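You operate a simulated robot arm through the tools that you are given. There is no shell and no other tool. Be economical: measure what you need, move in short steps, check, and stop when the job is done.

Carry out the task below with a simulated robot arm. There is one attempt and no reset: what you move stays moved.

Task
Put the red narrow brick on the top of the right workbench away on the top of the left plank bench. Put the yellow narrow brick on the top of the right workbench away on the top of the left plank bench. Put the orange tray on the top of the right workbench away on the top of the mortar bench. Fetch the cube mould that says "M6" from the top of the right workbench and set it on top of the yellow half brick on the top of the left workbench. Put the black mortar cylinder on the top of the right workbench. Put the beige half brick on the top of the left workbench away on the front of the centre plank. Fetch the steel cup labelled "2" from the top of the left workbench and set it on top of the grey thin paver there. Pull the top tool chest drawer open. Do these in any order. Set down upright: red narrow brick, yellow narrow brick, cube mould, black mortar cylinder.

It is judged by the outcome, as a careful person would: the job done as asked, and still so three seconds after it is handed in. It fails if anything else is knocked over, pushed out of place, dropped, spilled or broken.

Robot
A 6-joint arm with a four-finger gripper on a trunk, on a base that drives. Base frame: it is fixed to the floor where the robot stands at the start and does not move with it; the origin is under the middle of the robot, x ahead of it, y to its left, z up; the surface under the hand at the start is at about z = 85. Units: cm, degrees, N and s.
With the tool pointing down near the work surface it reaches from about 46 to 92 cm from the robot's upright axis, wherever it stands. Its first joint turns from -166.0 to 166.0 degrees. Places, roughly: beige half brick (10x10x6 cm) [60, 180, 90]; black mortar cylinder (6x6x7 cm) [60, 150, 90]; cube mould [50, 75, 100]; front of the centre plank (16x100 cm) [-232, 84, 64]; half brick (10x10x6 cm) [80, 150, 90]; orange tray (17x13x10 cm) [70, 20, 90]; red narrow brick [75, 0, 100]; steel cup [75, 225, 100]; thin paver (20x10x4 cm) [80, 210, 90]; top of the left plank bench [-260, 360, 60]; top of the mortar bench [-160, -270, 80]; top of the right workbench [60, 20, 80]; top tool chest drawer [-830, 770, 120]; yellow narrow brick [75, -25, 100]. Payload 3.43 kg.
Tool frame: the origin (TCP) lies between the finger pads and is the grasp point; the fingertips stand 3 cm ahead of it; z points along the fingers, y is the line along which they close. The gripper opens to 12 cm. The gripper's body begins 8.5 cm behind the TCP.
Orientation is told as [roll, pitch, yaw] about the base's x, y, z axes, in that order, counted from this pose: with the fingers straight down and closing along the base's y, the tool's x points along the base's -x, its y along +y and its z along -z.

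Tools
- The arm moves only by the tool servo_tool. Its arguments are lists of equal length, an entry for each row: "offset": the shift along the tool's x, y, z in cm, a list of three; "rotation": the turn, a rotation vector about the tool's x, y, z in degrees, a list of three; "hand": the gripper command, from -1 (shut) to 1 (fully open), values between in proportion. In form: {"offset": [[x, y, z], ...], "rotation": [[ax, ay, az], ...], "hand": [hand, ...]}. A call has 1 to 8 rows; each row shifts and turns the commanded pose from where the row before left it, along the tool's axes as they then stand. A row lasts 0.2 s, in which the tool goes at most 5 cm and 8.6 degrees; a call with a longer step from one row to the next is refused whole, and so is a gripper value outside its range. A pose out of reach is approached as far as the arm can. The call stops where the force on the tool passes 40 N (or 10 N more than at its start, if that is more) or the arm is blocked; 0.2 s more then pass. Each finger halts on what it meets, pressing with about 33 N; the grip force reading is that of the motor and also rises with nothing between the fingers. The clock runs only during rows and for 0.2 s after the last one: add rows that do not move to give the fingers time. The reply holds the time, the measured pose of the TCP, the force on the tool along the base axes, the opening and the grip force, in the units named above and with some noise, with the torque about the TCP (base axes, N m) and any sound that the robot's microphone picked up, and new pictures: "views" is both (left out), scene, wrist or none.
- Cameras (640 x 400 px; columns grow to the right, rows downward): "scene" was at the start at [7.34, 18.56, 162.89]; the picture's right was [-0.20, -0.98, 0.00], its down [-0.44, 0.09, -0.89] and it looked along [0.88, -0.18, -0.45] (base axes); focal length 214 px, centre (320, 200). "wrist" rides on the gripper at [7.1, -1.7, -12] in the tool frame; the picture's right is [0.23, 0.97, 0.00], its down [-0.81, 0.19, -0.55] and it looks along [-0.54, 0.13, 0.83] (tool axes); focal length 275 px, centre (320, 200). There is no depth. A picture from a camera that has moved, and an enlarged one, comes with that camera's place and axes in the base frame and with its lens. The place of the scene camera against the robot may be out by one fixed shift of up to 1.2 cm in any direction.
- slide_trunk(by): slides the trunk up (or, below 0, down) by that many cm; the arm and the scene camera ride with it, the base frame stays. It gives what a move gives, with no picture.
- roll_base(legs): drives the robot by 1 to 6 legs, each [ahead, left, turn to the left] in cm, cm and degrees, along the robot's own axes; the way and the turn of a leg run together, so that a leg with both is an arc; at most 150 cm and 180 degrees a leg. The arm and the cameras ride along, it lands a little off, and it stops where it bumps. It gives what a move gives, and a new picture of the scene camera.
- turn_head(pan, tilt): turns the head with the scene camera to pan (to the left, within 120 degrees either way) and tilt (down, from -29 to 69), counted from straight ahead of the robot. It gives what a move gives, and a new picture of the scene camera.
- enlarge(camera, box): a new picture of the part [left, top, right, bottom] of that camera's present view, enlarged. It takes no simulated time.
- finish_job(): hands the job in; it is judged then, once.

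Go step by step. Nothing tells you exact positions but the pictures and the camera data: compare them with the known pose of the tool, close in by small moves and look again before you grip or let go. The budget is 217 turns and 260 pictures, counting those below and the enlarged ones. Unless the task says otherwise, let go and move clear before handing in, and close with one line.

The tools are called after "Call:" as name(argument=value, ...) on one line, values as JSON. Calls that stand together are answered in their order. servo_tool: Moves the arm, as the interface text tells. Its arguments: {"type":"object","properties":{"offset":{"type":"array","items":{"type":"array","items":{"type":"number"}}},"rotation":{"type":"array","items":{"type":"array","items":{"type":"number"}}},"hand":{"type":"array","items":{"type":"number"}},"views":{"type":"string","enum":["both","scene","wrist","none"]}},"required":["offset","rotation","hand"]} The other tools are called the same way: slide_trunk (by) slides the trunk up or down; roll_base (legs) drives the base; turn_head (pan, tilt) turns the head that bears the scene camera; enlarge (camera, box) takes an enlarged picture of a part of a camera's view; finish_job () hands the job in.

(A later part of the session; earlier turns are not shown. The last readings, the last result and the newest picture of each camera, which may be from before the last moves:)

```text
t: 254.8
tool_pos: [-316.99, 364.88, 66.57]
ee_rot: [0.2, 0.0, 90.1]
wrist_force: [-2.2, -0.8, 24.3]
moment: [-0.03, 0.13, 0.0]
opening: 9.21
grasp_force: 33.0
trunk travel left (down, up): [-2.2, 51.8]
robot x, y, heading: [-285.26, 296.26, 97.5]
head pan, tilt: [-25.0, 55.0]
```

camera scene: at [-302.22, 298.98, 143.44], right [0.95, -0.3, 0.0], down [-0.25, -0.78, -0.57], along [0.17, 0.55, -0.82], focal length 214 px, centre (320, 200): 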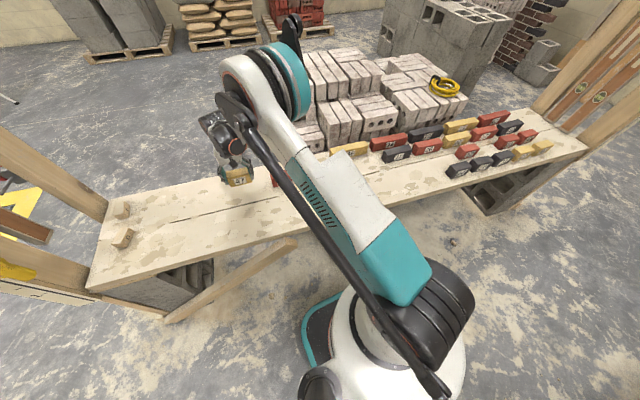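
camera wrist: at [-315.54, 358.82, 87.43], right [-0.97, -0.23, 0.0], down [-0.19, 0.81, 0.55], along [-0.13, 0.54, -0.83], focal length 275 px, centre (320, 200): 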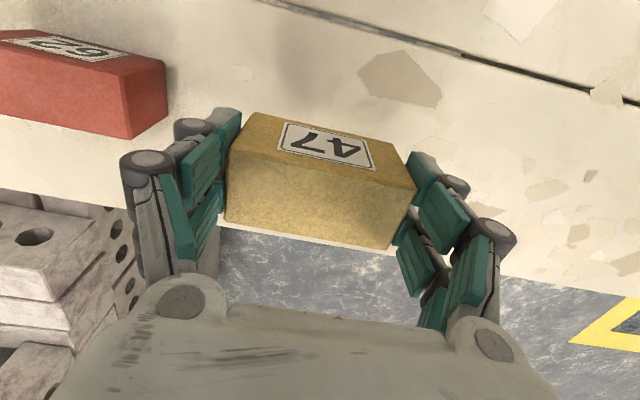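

Call:
servo_tool(offset=[[0, 0, 0], [0, 0, 0], [0, 0, -2], [0, 0, -4.5], [0, 0, -4.5], [0, 0, -4.5], [0, 0, -4.5], [0, 0, -4.5]], rotation=[[0, 0, 0], [0, 0, 0], [0, 0, 0], [0, 0, 0], [0, 0, 0], [0, 0, 0], [0, 0, 0], [0, 0, 0]], hand=[1, 1, 1, 1, 1, 1, 1, 1], views="wrist")

Call:
turn_head(pan=75, tilt=20)

```text
t: 256.6
tool_pos: [-316.69, 365.14, 90.99]
ee_rot: [-0.1, 0.0, 90.0]
wrist_force: [0.4, 0.4, -0.3]
moment: [-0.03, 0.0, -0.01]
opening: 12.0
grasp_force: 0.1
trunk travel left (down, up): [-2.2, 51.8]
robot x, y, heading: [-285.03, 296.11, 97.5]
head pan, tilt: [-25.0, 55.0]
camera wrist: at [-315.18, 358.1, 103.1], right [-0.97, -0.23, 0.0], down [-0.19, 0.81, 0.55], along [-0.13, 0.54, -0.83], focal length 275 px, centre (320, 200)
```

wrist: 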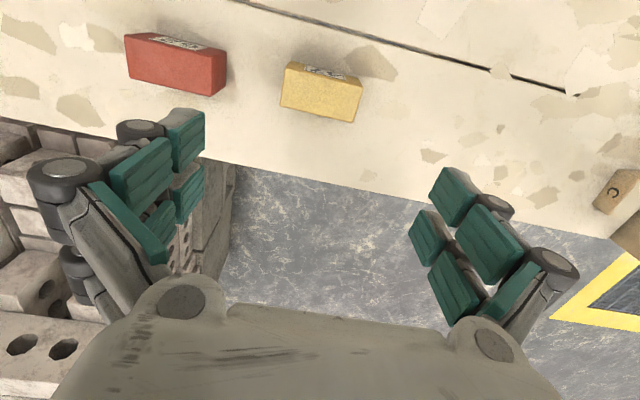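

```text
t: 258.3
tool_pos: [-316.87, 365.25, 91.02]
ee_rot: [-0.1, -0.1, 89.9]
wrist_force: [-0.4, 0.6, 0.0]
moment: [0.0, 0.0, -0.02]
opening: 11.99
grasp_force: 0.0
trunk travel left (down, up): [-2.2, 51.8]
robot x, y, heading: [-285.26, 296.58, 97.7]
head pan, tilt: [75.0, 20.0]
camera scene: at [-313.6, 293.29, 148.65], right [0.13, 0.99, 0.0], down [0.34, -0.04, -0.94], along [-0.93, 0.12, -0.34], focal length 214 px, centre (320, 200)
```

scene: 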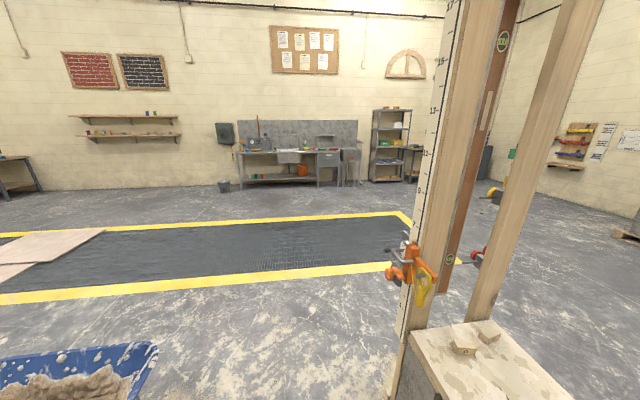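

Both narrow bricks are on the left plank bench. Next is the tool chest; I'll retract the arm and drive round the bench's far end, staying off the grate.

Call:
servo_tool(offset=[[4.7, 0, -1], [4.7, 0, -1], [4.7, 0, -1], [4.7, 0, -1], [4.7, 0, -1], [4.7, 0, -1]], rotation=[[0, 0, 0], [0, 0, 0], [0, 0, 0], [0, 0, 0], [0, 0, 0], [0, 0, 0]], hand=[1, 1, 1, 1, 1, 1], views="none")

Call:
slide_trunk(by=15)

Call:
roll_base(legs=[[0, 0, 82], [145, 0, 0], [0, 0, -90], [110, 0, 0]])

Call:
turn_head(pan=60, tilt=15)

```text
t: 259.7
tool_pos: [-316.87, 336.88, 96.67]
ee_rot: [-0.1, 0.0, 89.9]
wrist_force: [0.0, 0.7, 0.0]
moment: [-0.07, -0.02, -0.01]
opening: 12.01
grasp_force: 0.1
trunk travel left (down, up): [-2.2, 51.8]
robot x, y, heading: [-285.17, 296.41, 97.5]
head pan, tilt: [75.0, 20.0]
```

```text
t: 261.5
tool_pos: [-316.83, 336.89, 111.68]
ee_rot: [0.0, 0.0, 90.0]
wrist_force: [0.6, 0.0, -0.5]
moment: [-0.01, -0.01, -0.02]
opening: 11.99
grasp_force: 0.0
trunk travel left (down, up): [-17.2, 36.8]
robot x, y, heading: [-285.2, 296.52, 97.6]
head pan, tilt: [75.0, 20.0]
```

```text
t: 281.2
tool_pos: [-450.98, 454.43, 111.74]
ee_rot: [0.0, 0.0, 80.0]
wrist_force: [0.6, 0.1, -0.5]
moment: [-0.02, -0.01, -0.01]
opening: 12.01
grasp_force: 0.1
trunk travel left (down, up): [-17.2, 36.8]
robot x, y, heading: [-426.9, 408.89, 87.5]
head pan, tilt: [75.0, 20.0]
camera scene: at [-455.47, 411.03, 163.65], right [0.3, 0.95, 0.0], down [0.33, -0.1, -0.94], along [-0.9, 0.28, -0.34], focal length 214 px, centre (320, 200)
```

scene: 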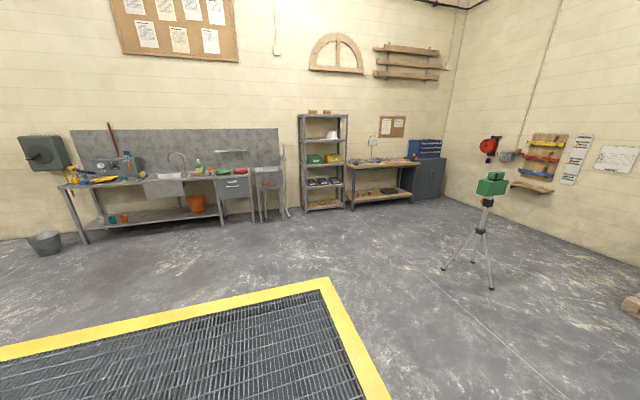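

```text
t: 282.0
tool_pos: [-451.04, 454.43, 111.7]
ee_rot: [0.0, 0.1, 80.1]
wrist_force: [-0.1, 0.8, -0.9]
moment: [-0.01, -0.02, 0.01]
opening: 11.99
grasp_force: 0.0
trunk travel left (down, up): [-17.2, 36.8]
robot x, y, heading: [-426.54, 408.68, 87.8]
head pan, tilt: [60.0, 15.0]
camera scene: at [-455.4, 411.22, 163.66], right [0.32, 0.95, 0.0], down [0.32, -0.11, -0.94], along [-0.89, 0.3, -0.34], focal length 214 px, centre (320, 200)
```

scene: 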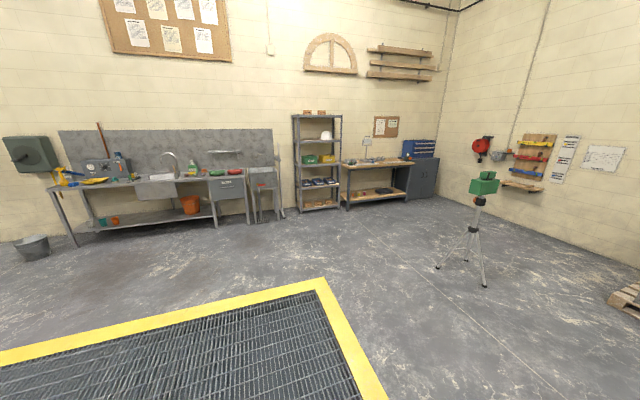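

I see the blue tool chest on a grey cabinet in the far corner. I'll drive along y ≈ 522, between the grate and the tripod.

Call:
enlarge(camera="scene", box=[340, 120, 480, 220])

Call:
roll_base(legs=[[114, 0, 0], [0, 0, 92], [150, 0, 0], [130, 0, 0], [0, -150, 0]])

Call:
turn_head(pan=-30, tilt=25)

```text
4.00 times, centred on (410, 170) of scene
camera zoom: at [-455.4, 411.22, 163.66], right [0.32, 0.95, 0.0], down [0.32, -0.11, -0.94], along [-0.89, 0.3, -0.34], focal length 858 px, centre (-40, 320)
```

zoom: 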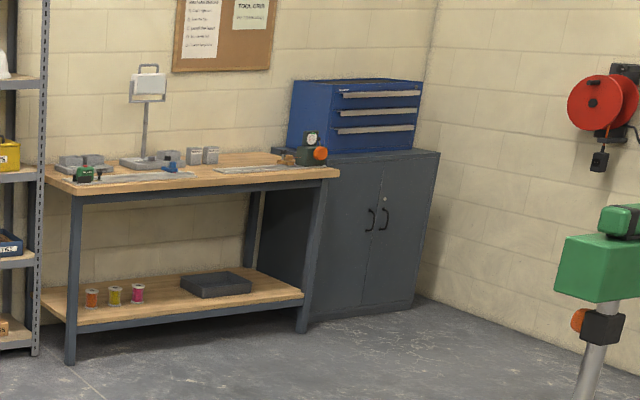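

```text
t: 311.9
tool_pos: [-743.69, 646.92, 111.72]
ee_rot: [0.0, 0.0, 171.1]
wrist_force: [1.3, 0.5, -0.3]
moment: [0.05, -0.03, -0.02]
opening: 12.01
grasp_force: 0.0
trunk travel left (down, up): [-17.2, 36.8]
robot x, y, heading: [-698.78, 672.14, 178.6]
head pan, tilt: [60.0, 15.0]
camera scene: at [-700.24, 643.56, 163.26], right [-0.93, 0.37, 0.0], down [0.14, 0.35, -0.92], along [-0.34, -0.86, -0.38], focal length 214 px, centre (320, 200)
```

scene: 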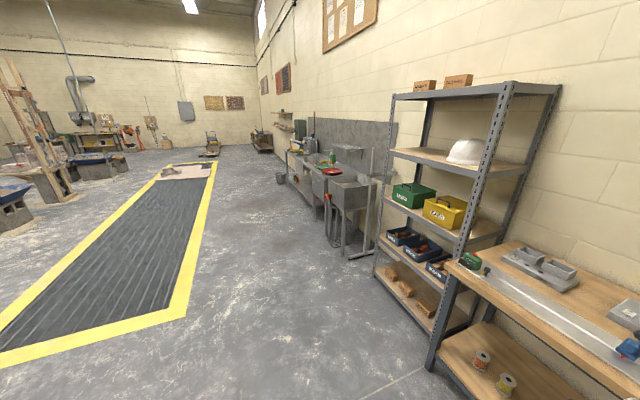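

```text
t: 313.6
tool_pos: [-744.46, 647.38, 111.53]
ee_rot: [-0.1, 0.0, 170.1]
wrist_force: [0.2, 0.6, 0.3]
moment: [0.0, -0.02, 0.01]
opening: 12.01
grasp_force: 0.0
trunk travel left (down, up): [-17.2, 36.8]
robot x, y, heading: [-698.48, 671.98, 178.5]
head pan, tilt: [-30.0, 25.0]
camera scene: at [-705.51, 649.12, 162.72], right [-0.34, 0.94, 0.0], down [0.41, 0.15, -0.9], along [-0.85, -0.3, -0.44], focal length 214 px, centre (320, 200)
```

scene: 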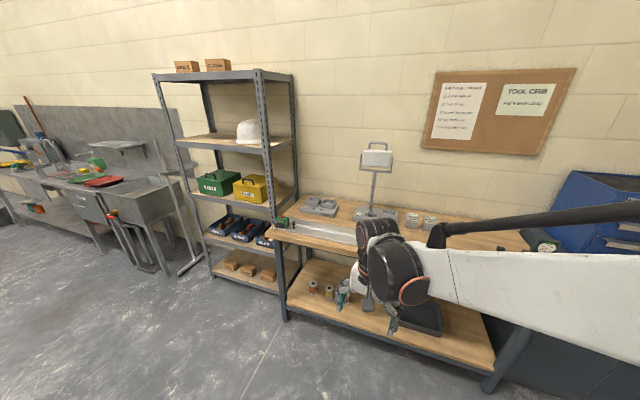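

Call:
roll_base(legs=[[0, -90, 1.5]])

Call:
enlarge(camera="scene", box=[300, 100, 640, 320])

```text
t: 318.3
tool_pos: [-742.51, 734.24, 111.7]
ee_rot: [0.0, 0.1, 172.7]
wrist_force: [-0.1, -0.4, 0.3]
moment: [-0.03, 0.02, -0.02]
opening: 12.01
grasp_force: 0.0
trunk travel left (down, up): [-17.2, 36.8]
robot x, y, heading: [-697.85, 760.46, -179.3]
head pan, tilt: [-30.0, 25.0]
camera scene: at [-704.02, 737.31, 162.83], right [-0.4, 0.92, 0.0], down [0.39, 0.17, -0.91], along [-0.83, -0.36, -0.42], focal length 214 px, centre (320, 200)
```

scene: 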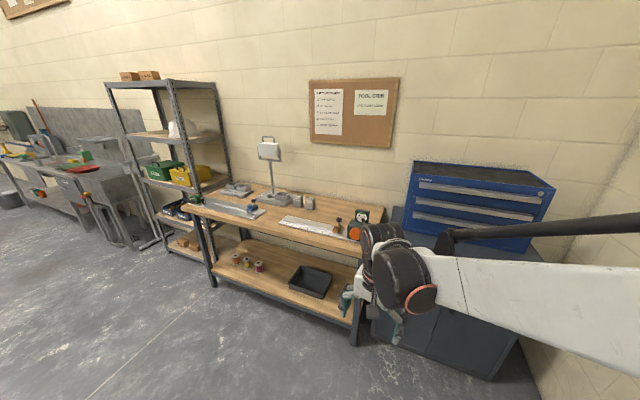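

```text
1.82 times, centred on (470, 210) of scene
camera zoom: at [-704.02, 737.31, 162.83], right [-0.4, 0.92, 0.0], down [0.39, 0.17, -0.91], along [-0.83, -0.36, -0.42], focal length 390 px, centre (47, 182)
```

zoom: 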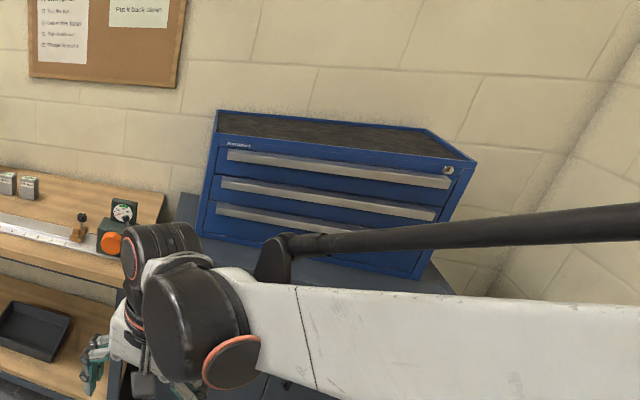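

The top drawer's long bar handle is at about (-831, 771, 120). I'll extend the hand and turn it to point forward, with the fingers closing vertically.

Call:
servo_tool(offset=[[-4.7, 0, -1.5], [-4.7, 0, -1.5], [-4.7, 0, -1.5], [-4.7, 0, -1.5], [-4.7, 0, -1.5], [0, 0, 0]], rotation=[[0, 0, 0], [0, 0, 0], [0, 0, 0], [0, 0, 0], [0, 0, 0], [0, 0, -7.3]], hand=[0.2, 0.2, 0.2, 0.2, 0.2, 0.2], views="none")

Call:
servo_tool(offset=[[0, 0, 0], [0, 0, 0], [0, 0, 0], [0, 0, 0], [0, 0, 0], [0, 0, 0], [0, 0, 0]], rotation=[[4.94, -4.94, -4.94], [4.94, -4.94, -4.94], [4.94, -4.94, -4.94], [4.94, -4.94, -4.94], [4.94, -4.94, -4.94], [4.94, -4.94, -4.94], [4.94, -4.94, -4.94]], hand=[0.2, 0.2, 0.2, 0.2, 0.2, 0.2, 0.2], views="scene")

```text
t: 319.7
tool_pos: [-765.74, 737.16, 119.29]
ee_rot: [-0.1, 0.1, -180.0]
wrist_force: [0.3, -0.6, -0.5]
moment: [-0.05, -0.03, 0.0]
opening: 7.23
grasp_force: 0.1
trunk travel left (down, up): [-17.2, 36.8]
robot x, y, heading: [-698.33, 760.28, -179.4]
head pan, tilt: [-30.0, 25.0]
```

```text
t: 321.3
tool_pos: [-765.8, 737.12, 119.36]
ee_rot: [-45.0, -19.5, -135.0]
wrist_force: [0.3, -0.9, -0.1]
moment: [0.0, 0.03, 0.05]
opening: 7.18
grasp_force: 0.1
trunk travel left (down, up): [-17.2, 36.8]
robot x, y, heading: [-698.09, 760.54, -179.3]
head pan, tilt: [-30.0, 25.0]
camera scene: at [-703.59, 745.46, 162.84], right [0.49, 0.87, 0.0], down [0.37, -0.21, -0.91], along [-0.79, 0.44, -0.42], focal length 214 px, centre (320, 200)
```

scene: 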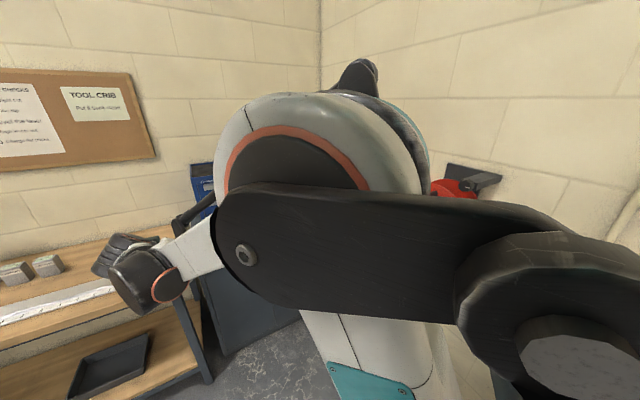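

Call:
servo_tool(offset=[[0, 0, 0], [0, 0, 0], [0, 0, 0], [0, 0, 0], [0, 0, 0], [0, 0, 0], [0, 0, 0]], rotation=[[4.94, -4.94, -4.94], [4.94, -4.94, -4.94], [4.94, -4.94, -4.94], [4.94, -4.94, -4.94], [4.94, -4.94, -4.94], [4.94, -4.94, -4.94], [4.94, -4.94, -4.94]], hand=[0.2, 0.2, 0.2, 0.2, 0.2, 0.2, 0.2], views="both")

```text
t: 322.9
tool_pos: [-765.75, 737.21, 119.09]
ee_rot: [-89.9, 0.0, -90.1]
wrist_force: [-0.8, -0.8, -0.4]
moment: [0.03, 0.0, 0.0]
opening: 7.21
grasp_force: 0.1
trunk travel left (down, up): [-17.2, 36.8]
robot x, y, heading: [-698.04, 760.3, -179.4]
head pan, tilt: [-30.0, 25.0]
camera scene: at [-703.62, 745.45, 162.84], right [0.49, 0.87, 0.0], down [0.37, -0.21, -0.91], along [-0.79, 0.44, -0.42], focal length 214 px, centre (320, 200)
camera wrist: at [-753.76, 744.34, 120.84], right [0.0, 0.23, -0.97], down [0.55, -0.81, -0.19], along [-0.83, -0.54, -0.13], focal length 275 px, centre (320, 200)
```

scene: 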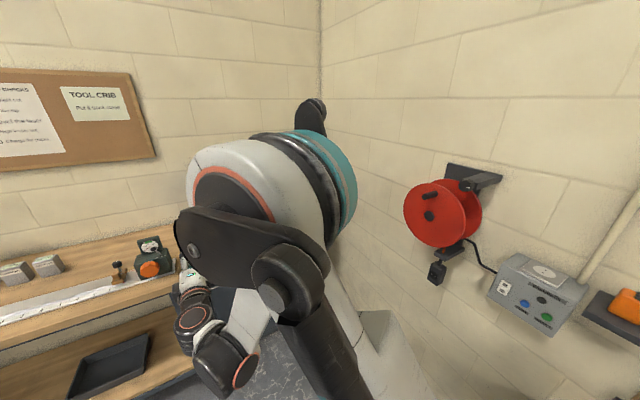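
wrist: 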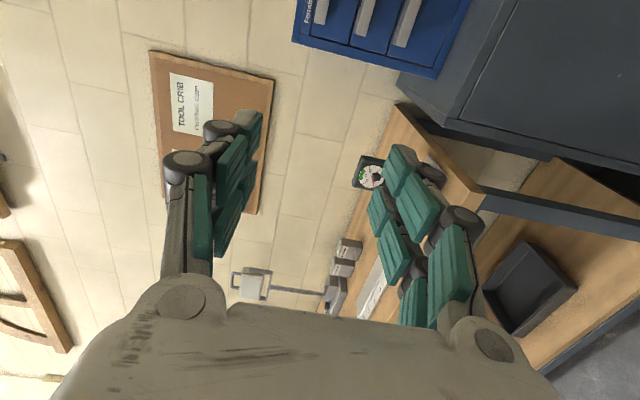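

The hand now points at the chest. I'll shift right towards the handle and forward partway.

Call:
roll_base(legs=[[0, -28, 0], [35, 0, 0]])

Call:
servo_tool(offset=[[0, 0, 0]], rotation=[[0, 0, 0]], hand=[0.2], views="wrist")

```text
t: 326.7
tool_pos: [-801.17, 765.7, 119.17]
ee_rot: [-90.0, 0.0, -90.6]
wrist_force: [-0.1, 0.1, -0.3]
moment: [0.0, 0.0, 0.03]
opening: 7.22
grasp_force: 0.0
trunk travel left (down, up): [-17.2, 36.8]
robot x, y, heading: [-733.43, 788.65, -179.9]
head pan, tilt: [-30.0, 25.0]
camera scene: at [-738.96, 773.56, 162.84], right [0.5, 0.87, 0.0], down [0.37, -0.21, -0.91], along [-0.79, 0.45, -0.42], focal length 214 px, centre (320, 200)
```

scene: 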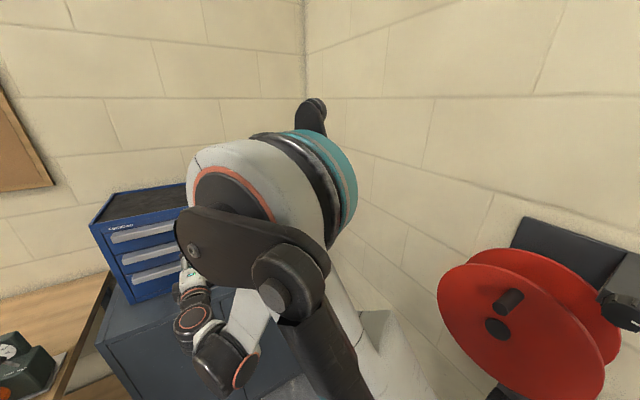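

```text
t: 327.1
tool_pos: [-801.17, 765.74, 119.03]
ee_rot: [-89.9, -0.1, -90.5]
wrist_force: [0.0, 0.4, -0.1]
moment: [0.02, 0.0, 0.0]
opening: 7.22
grasp_force: 0.0
trunk travel left (down, up): [-17.2, 36.8]
robot x, y, heading: [-733.13, 788.73, -180.0]
head pan, tilt: [-30.0, 25.0]
camera wrist: at [-789.07, 772.79, 120.86], right [0.0, 0.23, -0.97], down [0.55, -0.82, -0.19], along [-0.84, -0.53, -0.13], focal length 275 px, centre (320, 200)
```

wrist: 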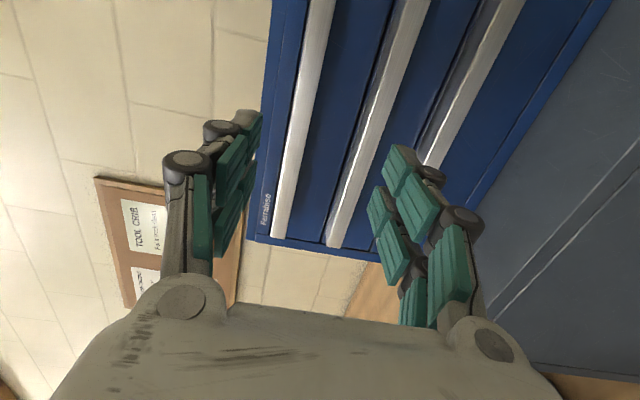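

Call:
servo_tool(offset=[[0, -1.7, 4], [0, 0, 4.5], [0, 0, 3.5]], rotation=[[0, 0, 0], [0, 0, 0], [0, 0, 0]], hand=[0.2, 0.2, 0.2], views="wrist")

```text
t: 327.9
tool_pos: [-813.24, 765.81, 120.83]
ee_rot: [-89.8, -0.1, -90.6]
wrist_force: [-0.1, -0.1, 0.4]
moment: [-0.01, 0.01, -0.02]
opening: 7.18
grasp_force: 0.1
trunk travel left (down, up): [-17.2, 36.8]
robot x, y, heading: [-732.97, 788.79, -179.7]
head pan, tilt: [-30.0, 25.0]
camera wrist: at [-801.17, 772.91, 122.5], right [0.0, 0.23, -0.97], down [0.55, -0.82, -0.19], along [-0.84, -0.53, -0.13], focal length 275 px, centre (320, 200)
```

wrist: 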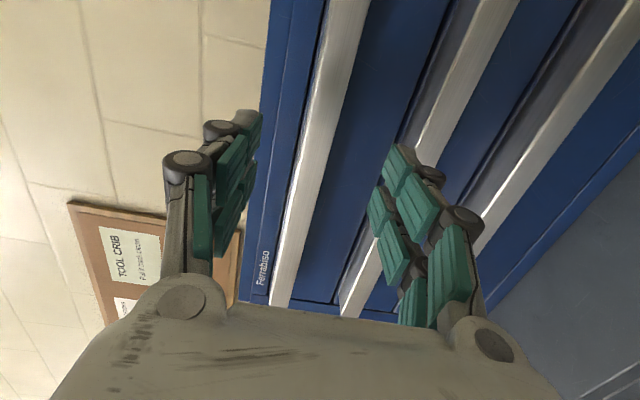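

Call:
servo_tool(offset=[[0, 0, 3], [0, 0, 2], [0, 0, 1.5], [0, 0, 1], [0, 0, 1], [0, 0, 1], [0, 0, 1]], rotation=[[0, 0, 0], [0, 0, 0], [0, 0, 0], [0, 0, 0], [0, 0, 0], [0, 0, 0], [0, 0, 0]], hand=[0.2, 0.2, 0.2, 0.2, 0.2, 0.2, 0.2], views="wrist")

```text
t: 329.5
tool_pos: [-823.27, 765.94, 121.04]
ee_rot: [-90.0, -0.2, -90.5]
wrist_force: [30.5, 3.4, -2.5]
moment: [0.0, -0.53, 0.13]
opening: 8.32
grasp_force: 8.7
trunk travel left (down, up): [-17.2, 36.8]
robot x, y, heading: [-733.25, 788.74, -179.7]
head pan, tilt: [-30.0, 25.0]
camera wrist: at [-811.2, 773.02, 122.63], right [0.0, 0.23, -0.97], down [0.55, -0.82, -0.19], along [-0.84, -0.53, -0.13], focal length 275 px, centre (320, 200)
```

wrist: 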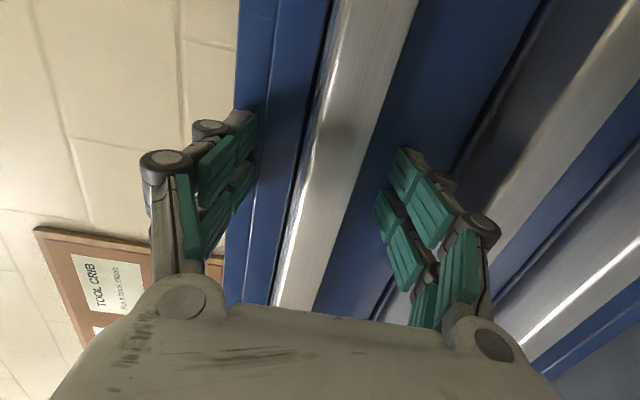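

The fingertips touch the drawer face with the bar between them. I'll back off slightly and close.

Call:
servo_tool(offset=[[0, 0, -0.8], [0, 0, 0], [0, 0, 0], [0, 0, 0], [0, 0, 0]], rotation=[[0, 0, 0], [0, 0, 0], [0, 0, 0], [0, 0, 0], [0, 0, 0]], hand=[0.2, -1, -1, -1, -1], views="wrist")

```text
t: 330.7
tool_pos: [-822.53, 765.97, 120.9]
ee_rot: [-90.1, -0.2, -90.5]
wrist_force: [-2.7, -4.2, 34.5]
moment: [0.3, 1.81, 0.19]
opening: 1.72
grasp_force: 44.9
trunk travel left (down, up): [-17.2, 36.8]
robot x, y, heading: [-734.02, 788.74, -179.9]
head pan, tilt: [-30.0, 25.0]
camera wrist: at [-810.57, 772.95, 122.73], right [0.0, 0.23, -0.97], down [0.55, -0.82, -0.19], along [-0.84, -0.53, -0.13], focal length 275 px, centre (320, 200)
```

wrist: 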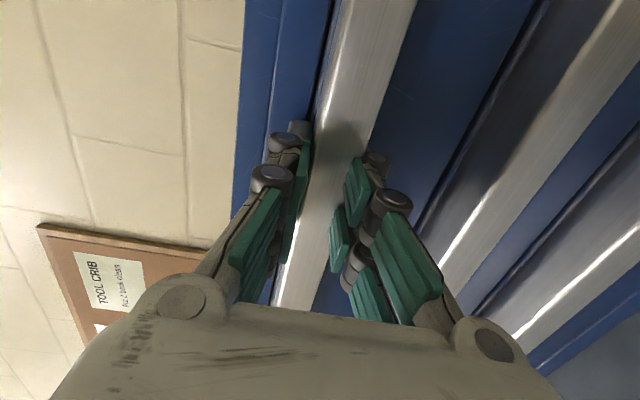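

Call:
servo_tool(offset=[[0, -0.3, 0], [0, 0, -1.5], [0, 0, -2], [0, 0, -2], [0, 0, -2], [0, 0, -2], [0, 0, -2], [0, 0, -2]], rotation=[[0, 0, 0], [0, 0, 0], [0, 0, 0], [0, 0, 0], [0, 0, 0], [0, 0, 0], [0, 0, 0], [0, 0, 0]], hand=[-1, -1, -1, -1, -1, -1, -1, -1], views="both")

```text
t: 332.5
tool_pos: [-809.44, 766.0, 120.94]
ee_rot: [-89.9, -0.1, -90.5]
wrist_force: [1.1, -5.1, -5.9]
moment: [0.13, 1.6, -0.09]
opening: 1.75
grasp_force: 44.8
trunk travel left (down, up): [-17.2, 36.8]
robot x, y, heading: [-733.25, 788.61, -179.8]
head pan, tilt: [-30.0, 25.0]
camera scene: at [-738.96, 773.48, 162.82], right [0.5, 0.87, 0.0], down [0.37, -0.21, -0.91], along [-0.79, 0.45, -0.42], focal length 214 px, centre (320, 200)
camera wrist: at [-797.34, 772.98, 122.79], right [0.0, 0.23, -0.97], down [0.55, -0.82, -0.19], along [-0.84, -0.53, -0.13], focal length 275 px, centre (320, 200)
```

scene: 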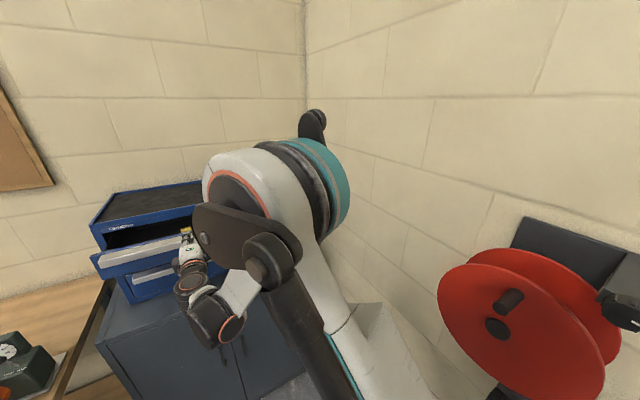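
wrist: 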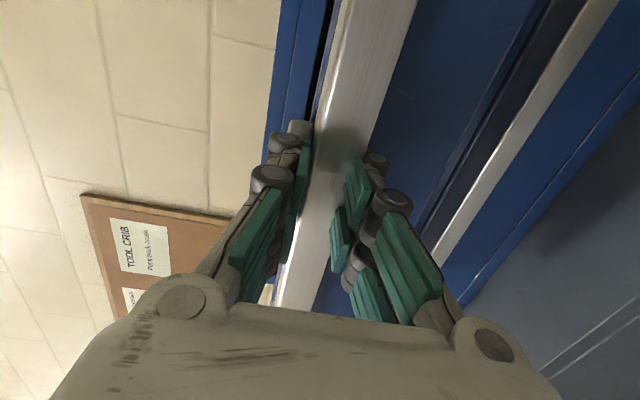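

The drawer is coming, 13 cm so far. Pulling further.

Call:
servo_tool(offset=[[0, 0, -2.5], [0, 0, -2.5], [0, 0, -2.5], [0, 0, -2.5], [0, 0, -2.5], [0, 0, -2], [0, 0, -2], [0, 0, -2]], rotation=[[0, 0, 0], [0, 0, 0], [0, 0, 0], [0, 0, 0], [0, 0, 0], [0, 0, 0], [0, 0, 0], [0, 0, 0]], hand=[-1, -1, -1, -1, -1, -1, -1, -1], views="scene")

```text
t: 333.4
tool_pos: [-801.19, 765.84, 121.01]
ee_rot: [-89.9, -0.1, -90.8]
wrist_force: [-6.7, 1.5, -11.6]
moment: [-0.02, 1.37, -0.11]
opening: 1.77
grasp_force: 44.7
trunk travel left (down, up): [-17.2, 36.8]
robot x, y, heading: [-733.45, 788.56, -179.9]
head pan, tilt: [-30.0, 25.0]
stopped in row 4: the force on the tool passed its limit at 49 N (the readings are from after the stop); the commanded pose is now the measured one
camera scene: at [-739.15, 773.58, 162.82], right [0.5, 0.87, 0.0], down [0.37, -0.21, -0.91], along [-0.79, 0.45, -0.42], focal length 214 px, centre (320, 200)
```

scene: 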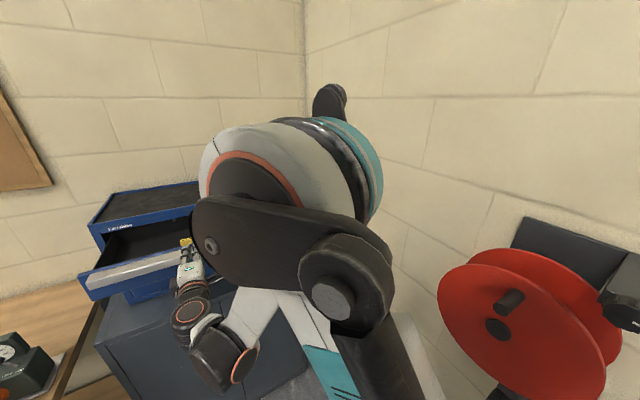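

Call:
servo_tool(offset=[[0, 0, -0.5], [0, 0, -0.5], [0, 0, -0.5], [0, 0, -0.5], [0, 0, -0.5], [0, 0, -0.5]], rotation=[[0, 0, 0], [0, 0, 0], [0, 0, 0], [0, 0, 0], [0, 0, 0], [0, 0, 0]], hand=[-1, -1, -1, -1, -1, -1], views="none")

```text
t: 333.9
tool_pos: [-801.08, 765.94, 121.03]
ee_rot: [-89.8, 0.1, -90.9]
wrist_force: [-18.7, -0.1, -13.9]
moment: [-0.22, 1.23, -0.17]
opening: 1.77
grasp_force: 45.1
trunk travel left (down, up): [-17.2, 36.8]
robot x, y, heading: [-733.32, 788.89, -180.3]
head pan, tilt: [-30.0, 25.0]
stopped in row 2: the force on the tool passed its limit at 48 N (the readings are from after the stop); the commanded pose is now the measured one
```

The drawer is at its stop, fully open (about 21 cm). Releasing the handle and backing off.

Call:
servo_tool(offset=[[0, 0, 0], [0, 0, 0], [0, 0, -2], [0, 0, -3], [0, 0, -4]], rotation=[[0, 0, 0], [0, 0, 0], [0, 0, 0], [0, 0, 0], [0, 0, 0]], hand=[0.0, 0.0, 0.0, 0.0, 0.0], views="none")

Call:
roll_base(legs=[[-45, 0, 0]])

Call:
servo_tool(offset=[[0, 0, 0], [0, 0, 0], [0, 0, 0], [0, 0, 0], [0, 0, 0], [0, 0, 0], [0, 0, 0]], rotation=[[-4.94, 4.94, 4.94], [-4.94, 4.94, 4.94], [-4.94, 4.94, 4.94], [-4.94, 4.94, 4.94], [-4.94, 4.94, 4.94], [-4.94, 4.94, 4.94], [-4.94, 4.94, 4.94]], hand=[1, 1, 1, 1, 1, 1, 1], views="none")

Call:
servo_tool(offset=[[0, 0, 0], [0, 0, 0], [0, 0, 0], [0, 0, 0], [0, 0, 0], [0, 0, 0], [0, 0, 0]], rotation=[[-4.94, 4.94, 4.94], [-4.94, 4.94, 4.94], [-4.94, 4.94, 4.94], [-4.94, 4.94, 4.94], [-4.94, 4.94, 4.94], [-4.94, 4.94, 4.94], [-4.94, 4.94, 4.94]], hand=[1, 1, 1, 1, 1, 1, 1], views="scene")

```text
t: 334.2
tool_pos: [-801.01, 765.77, 121.49]
ee_rot: [-90.1, 0.3, -90.9]
wrist_force: [0.0, -0.7, 0.0]
moment: [0.0, -0.03, -0.01]
opening: 6.02
grasp_force: 0.3
trunk travel left (down, up): [-17.2, 36.8]
robot x, y, heading: [-733.25, 788.73, -179.9]
head pan, tilt: [-30.0, 25.0]
stopped in row 1: the force on the tool passed its limit at 51 N (the readings are from after the stop); the commanded pose is now the measured one
```

```text
t: 336.9
tool_pos: [-755.58, 765.69, 121.42]
ee_rot: [-90.1, 0.3, -90.4]
wrist_force: [-0.1, -0.2, 1.3]
moment: [-0.02, 0.0, 0.03]
opening: 5.99
grasp_force: 0.1
trunk travel left (down, up): [-17.2, 36.8]
robot x, y, heading: [-687.98, 788.92, -179.3]
head pan, tilt: [-30.0, 25.0]
camera scene: at [-693.66, 773.83, 162.85], right [0.49, 0.87, 0.0], down [0.37, -0.21, -0.91], along [-0.79, 0.45, -0.42], focal length 214 px, centre (320, 200)
```

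scene: 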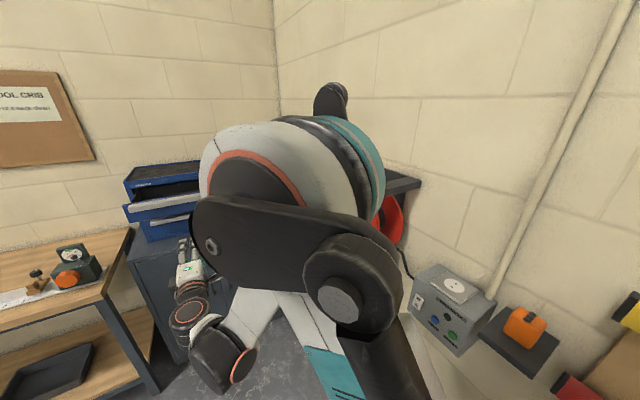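

```text
t: 338.5
tool_pos: [-755.58, 765.54, 121.4]
ee_rot: [-45.1, -19.3, -135.3]
wrist_force: [-0.4, 0.0, -0.4]
moment: [0.02, 0.02, -0.01]
opening: 11.99
grasp_force: 0.0
trunk travel left (down, up): [-17.2, 36.8]
robot x, y, heading: [-688.21, 788.95, -179.6]
head pan, tilt: [-30.0, 25.0]
```

```text
t: 340.1
tool_pos: [-755.6, 765.63, 121.32]
ee_rot: [-0.4, -0.2, 179.5]
wrist_force: [-0.5, 0.6, 0.3]
moment: [0.01, 0.01, 0.02]
opening: 11.99
grasp_force: 0.0
trunk travel left (down, up): [-17.2, 36.8]
robot x, y, heading: [-687.96, 788.85, -179.3]
head pan, tilt: [-30.0, 25.0]
camera scene: at [-693.72, 773.85, 162.84], right [0.49, 0.87, 0.0], down [0.37, -0.21, -0.91], along [-0.79, 0.45, -0.42], focal length 214 px, centre (320, 200)
```

scene: 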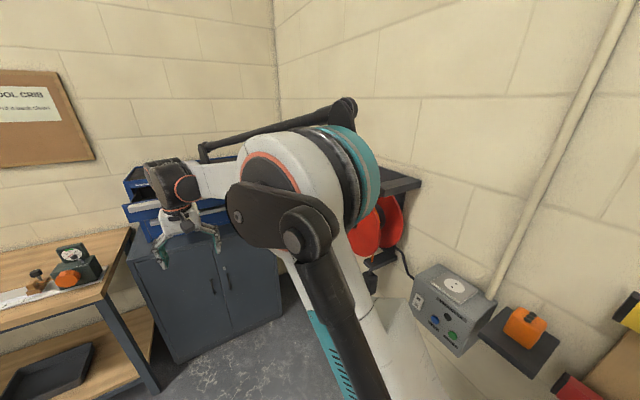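

Drawer left open. I'll verify it in the view, then drive back the way I came towards the left workbench.

Call:
enlarge(camera="scene", box=[100, 140, 280, 260])

Call:
roll_base(legs=[[0, 150, 0], [0, 115, -0.7], [-150, 0, 0], [-110, 0, 0]])

```text
3.33 times, centred on (190, 200) of scene
camera zoom: at [-693.72, 773.85, 162.84], right [0.49, 0.87, 0.0], down [0.37, -0.21, -0.91], along [-0.79, 0.45, -0.42], focal length 715 px, centre (753, 200)
```

zoom: 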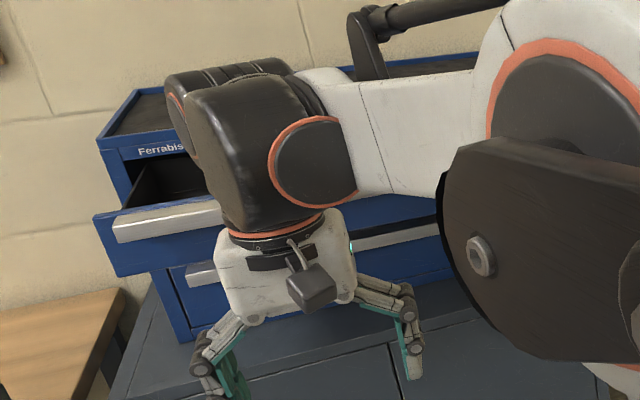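

```text
t: 365.4
tool_pos: [-489.82, 501.06, 121.44]
ee_rot: [-0.5, -0.2, -180.0]
wrist_force: [-0.4, 0.4, -0.4]
moment: [0.0, -0.02, 0.0]
opening: 11.98
grasp_force: 0.0
trunk travel left (down, up): [-17.2, 36.8]
robot x, y, heading: [-422.7, 524.77, -179.2]
head pan, tilt: [-30.0, 25.0]
camera scene: at [-427.93, 509.59, 162.84], right [0.49, 0.87, 0.0], down [0.37, -0.21, -0.91], along [-0.79, 0.44, -0.42], focal length 214 px, centre (320, 200)
```

scene: 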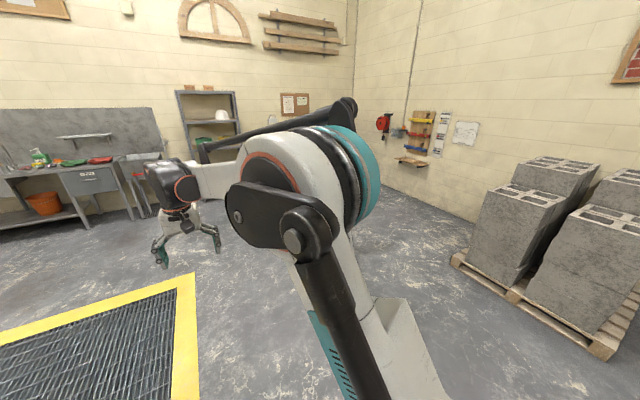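

Call:
roll_base(legs=[[10, 150, 0], [0, 85, -0.5], [-150, 0, 0], [-150, 0, 0], [-75, 0, 0], [0, 110, 0]])

```text
refused: leg 1 is longer than a leg can be; nothing moved
```

Call:
roll_base(legs=[[10, 145, 0], [0, 90, -0.5], [-150, 0, 0], [-150, 0, 0], [-75, 0, 0], [0, 110, 0]])

```text
t: 400.0
tool_pos: [-109.97, 169.03, 121.34]
ee_rot: [-0.4, -0.1, -179.0]
wrist_force: [-0.3, 0.4, 0.4]
moment: [-0.02, 0.02, 0.01]
opening: 11.99
grasp_force: 0.0
trunk travel left (down, up): [-17.2, 36.8]
robot x, y, heading: [-43.35, 194.06, -178.0]
head pan, tilt: [-30.0, 25.0]
camera scene: at [-48.37, 178.75, 162.84], right [0.47, 0.88, 0.0], down [0.37, -0.2, -0.91], along [-0.8, 0.43, -0.42], focal length 214 px, centre (320, 200)
```

scene: 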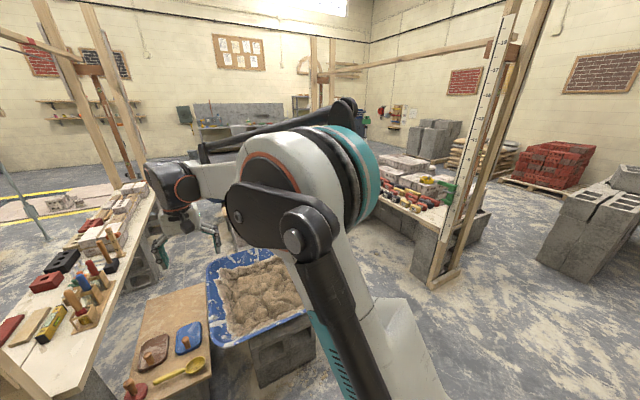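

Call:
turn_head(pan=15, tilt=30)

Call:
enlarge(camera="scene", box=[60, 130, 400, 380])

```text
t: 401.1
tool_pos: [-110.01, 169.12, 121.31]
ee_rot: [-0.3, -0.2, -178.9]
wrist_force: [0.0, -0.5, -0.4]
moment: [0.0, -0.05, 0.02]
opening: 12.02
grasp_force: 0.0
trunk travel left (down, up): [-17.2, 36.8]
robot x, y, heading: [-43.2, 194.12, -178.0]
head pan, tilt: [15.0, 30.0]
camera scene: at [-48.89, 171.81, 162.05], right [-0.29, 0.96, 0.0], down [0.48, 0.15, -0.87], along [-0.83, -0.25, -0.5], focal length 214 px, centre (320, 200)
```

scene: 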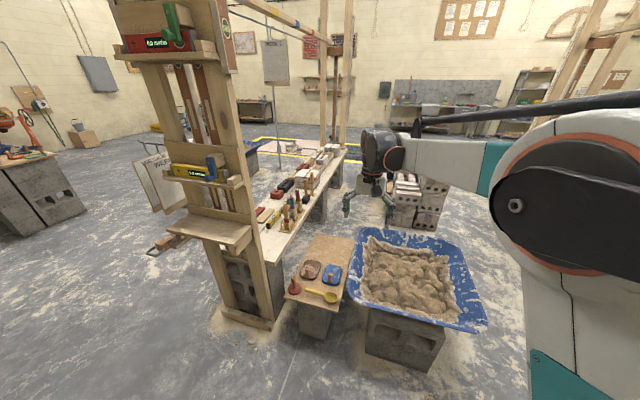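

```text
1.60 times, centred on (230, 255) of scene
camera zoom: at [-48.89, 171.81, 162.05], right [-0.29, 0.96, 0.0], down [0.48, 0.15, -0.87], along [-0.83, -0.25, -0.5], focal length 343 px, centre (464, 112)
```

zoom: 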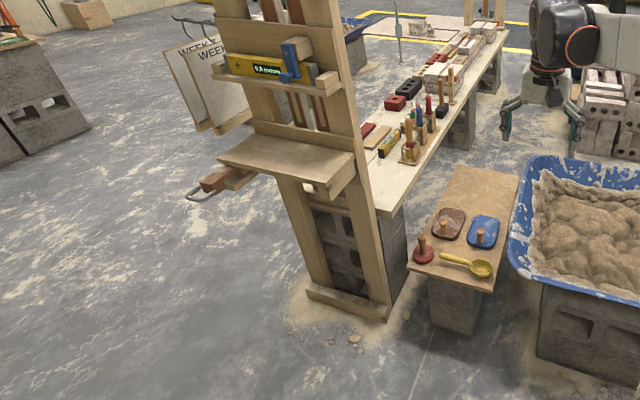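

The centre plank's front strip lies on its far (south) side, around y 84. First I'll turn to the left workbench for the beige half brick.

Call:
roll_base(legs=[[0, 0, 178], [36, -8, 0]])

Call:
turn_head(pan=-12, tilt=50)

```text
t: 410.9
tool_pos: [59.36, 216.07, 121.25]
ee_rot: [-0.4, -0.1, 3.5]
wrist_force: [0.3, -0.1, -0.4]
moment: [-0.01, 0.04, -0.02]
opening: 12.02
grasp_force: 0.1
trunk travel left (down, up): [-17.2, 36.8]
robot x, y, heading: [-6.68, 188.09, 4.1]
head pan, tilt: [15.0, 30.0]
camera scene: at [-1.02, 211.7, 162.04], right [0.33, -0.94, 0.0], down [-0.47, -0.17, -0.87], along [0.82, 0.29, -0.5], focal length 214 px, centre (320, 200)
```

scene: 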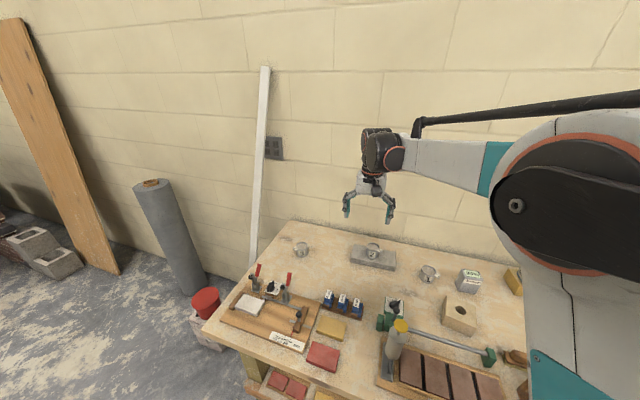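

```text
t: 411.8
tool_pos: [59.28, 216.12, 121.47]
ee_rot: [-0.4, -0.2, 3.4]
wrist_force: [0.0, 0.1, 0.0]
moment: [-0.01, -0.03, -0.02]
opening: 12.0
grasp_force: 0.0
trunk travel left (down, up): [-17.2, 36.8]
robot x, y, heading: [-6.46, 188.21, 4.5]
head pan, tilt: [-12.0, 50.0]
camera scene: at [-1.97, 207.68, 159.1], right [-0.13, -0.99, 0.0], down [-0.76, 0.1, -0.64], along [0.64, -0.09, -0.77], focal length 214 px, centre (320, 200)
```

scene: 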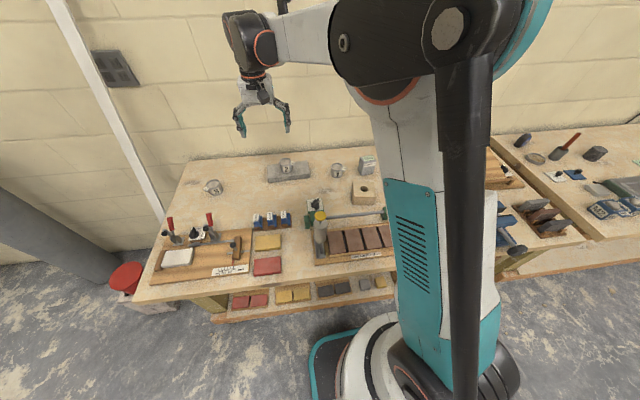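

Call:
servo_tool(offset=[[0.65, -4.47, 1.6], [0.65, -4.47, 1.6], [0.65, -4.47, 1.6], [0.65, -4.47, 1.6], [0.65, -4.47, 1.6], [0.65, -4.47, 1.6], [0.65, -4.47, 1.6], [0.65, -4.47, 1.6]], rotation=[[0, 0, 0], [0, 0, 0], [0, 0, 0], [0, 0, 0], [0, 0, 0], [0, 0, 0], [0, 0, 0], [0, 0, 0]], hand=[1, 1, 1, 1, 1, 1, 1, 1], views="wrist")

Call:
enlarge(camera="wrist", box=[200, 60, 440, 210])

```text
t: 413.6
tool_pos: [56.29, 180.2, 109.09]
ee_rot: [-0.4, -0.2, 3.5]
wrist_force: [0.0, 0.0, -0.3]
moment: [0.0, 0.0, 0.01]
opening: 11.97
grasp_force: 0.0
trunk travel left (down, up): [-17.2, 36.8]
robot x, y, heading: [-6.35, 188.39, 4.2]
head pan, tilt: [-12.0, 50.0]
camera wrist: at [49.12, 178.1, 121.13], right [-0.29, 0.96, -0.01], down [0.8, 0.24, 0.55], along [0.53, 0.15, -0.83], focal length 275 px, centre (320, 200)
```

wrist: 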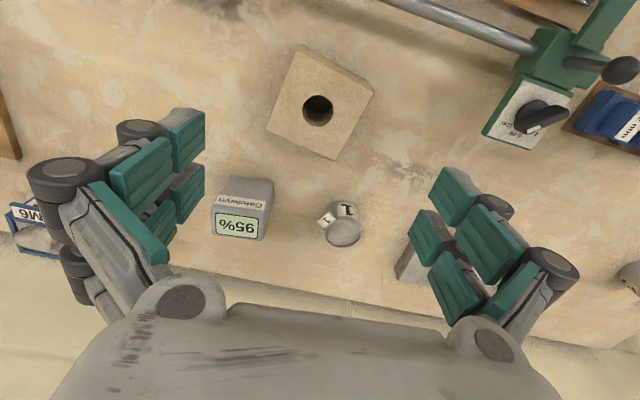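

```text
2.67 times, centred on (320, 135) of wrist
camera zoom: at [49.12, 178.1, 121.13], right [-0.29, 0.96, -0.01], down [0.8, 0.24, 0.55], along [0.53, 0.15, -0.83], focal length 734 px, centre (320, 373)
```

zoom: 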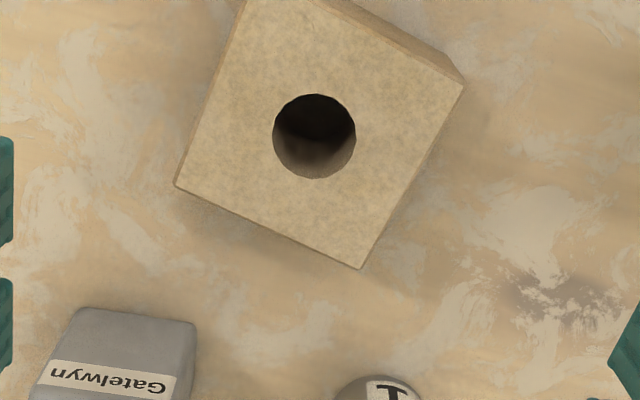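

Call:
servo_tool(offset=[[-1, -0.2, 2], [0, 0, 3], [0, 0, 4], [0, 0, 3.5]], rotation=[[0, 0, 6.5], [0, 0, 6.5], [0, 0, 0], [0, 0, 0]], hand=[1, 1, 1, 1], views="wrist")

```text
t: 414.6
tool_pos: [57.26, 179.93, 96.16]
ee_rot: [-0.3, -0.3, -9.6]
wrist_force: [0.3, -1.0, 0.8]
moment: [-0.02, -0.01, -0.02]
opening: 11.98
grasp_force: 0.1
trunk travel left (down, up): [-17.2, 36.8]
robot x, y, heading: [-6.14, 188.18, 4.3]
head pan, tilt: [-12.0, 50.0]
camera wrist: at [49.87, 179.56, 108.38], right [-0.06, 1.0, -0.01], down [0.83, 0.06, 0.56], along [0.56, 0.03, -0.83], focal length 275 px, centre (320, 200)
```

wrist: 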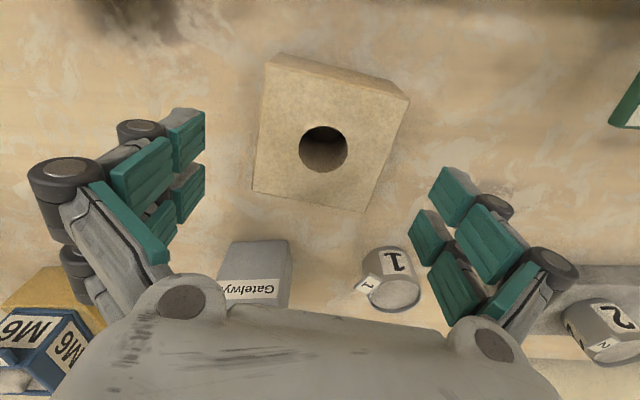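

Call:
servo_tool(offset=[[0, 0, 3.5], [0, 0, 2.5], [0, 0, 1.4], [0, 0, 0], [0, 0, 0], [0, 0, 0]], rotation=[[0, 0, 0], [0, 0, 0], [0, 0, 0], [0, 0, 0], [0, 0, 0], [0, 0, 0]], hand=[1, 1, 1, -1, -1, -1], views="wrist")

```text
t: 416.0
tool_pos: [57.33, 179.89, 88.98]
ee_rot: [-0.2, -0.4, -9.5]
wrist_force: [1.5, 6.9, 6.7]
moment: [0.85, -0.24, 0.02]
opening: 9.19
grasp_force: 32.8
trunk travel left (down, up): [-17.2, 36.8]
robot x, y, heading: [-6.47, 188.38, 4.4]
head pan, tilt: [-12.0, 50.0]
camera wrist: at [49.9, 179.48, 101.02], right [-0.07, 1.0, -0.01], down [0.83, 0.06, 0.56], along [0.56, 0.03, -0.83], focal length 275 px, centre (320, 200)
```

wrist: 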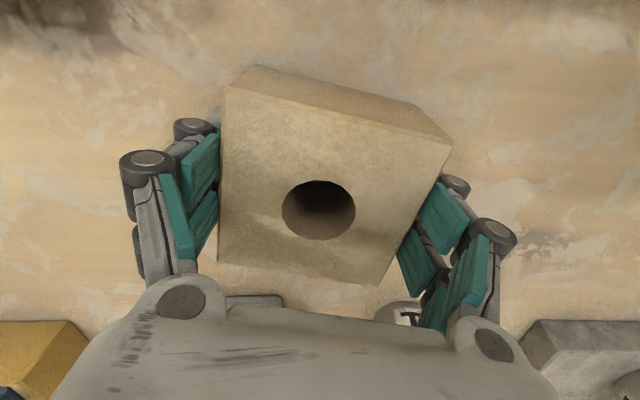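

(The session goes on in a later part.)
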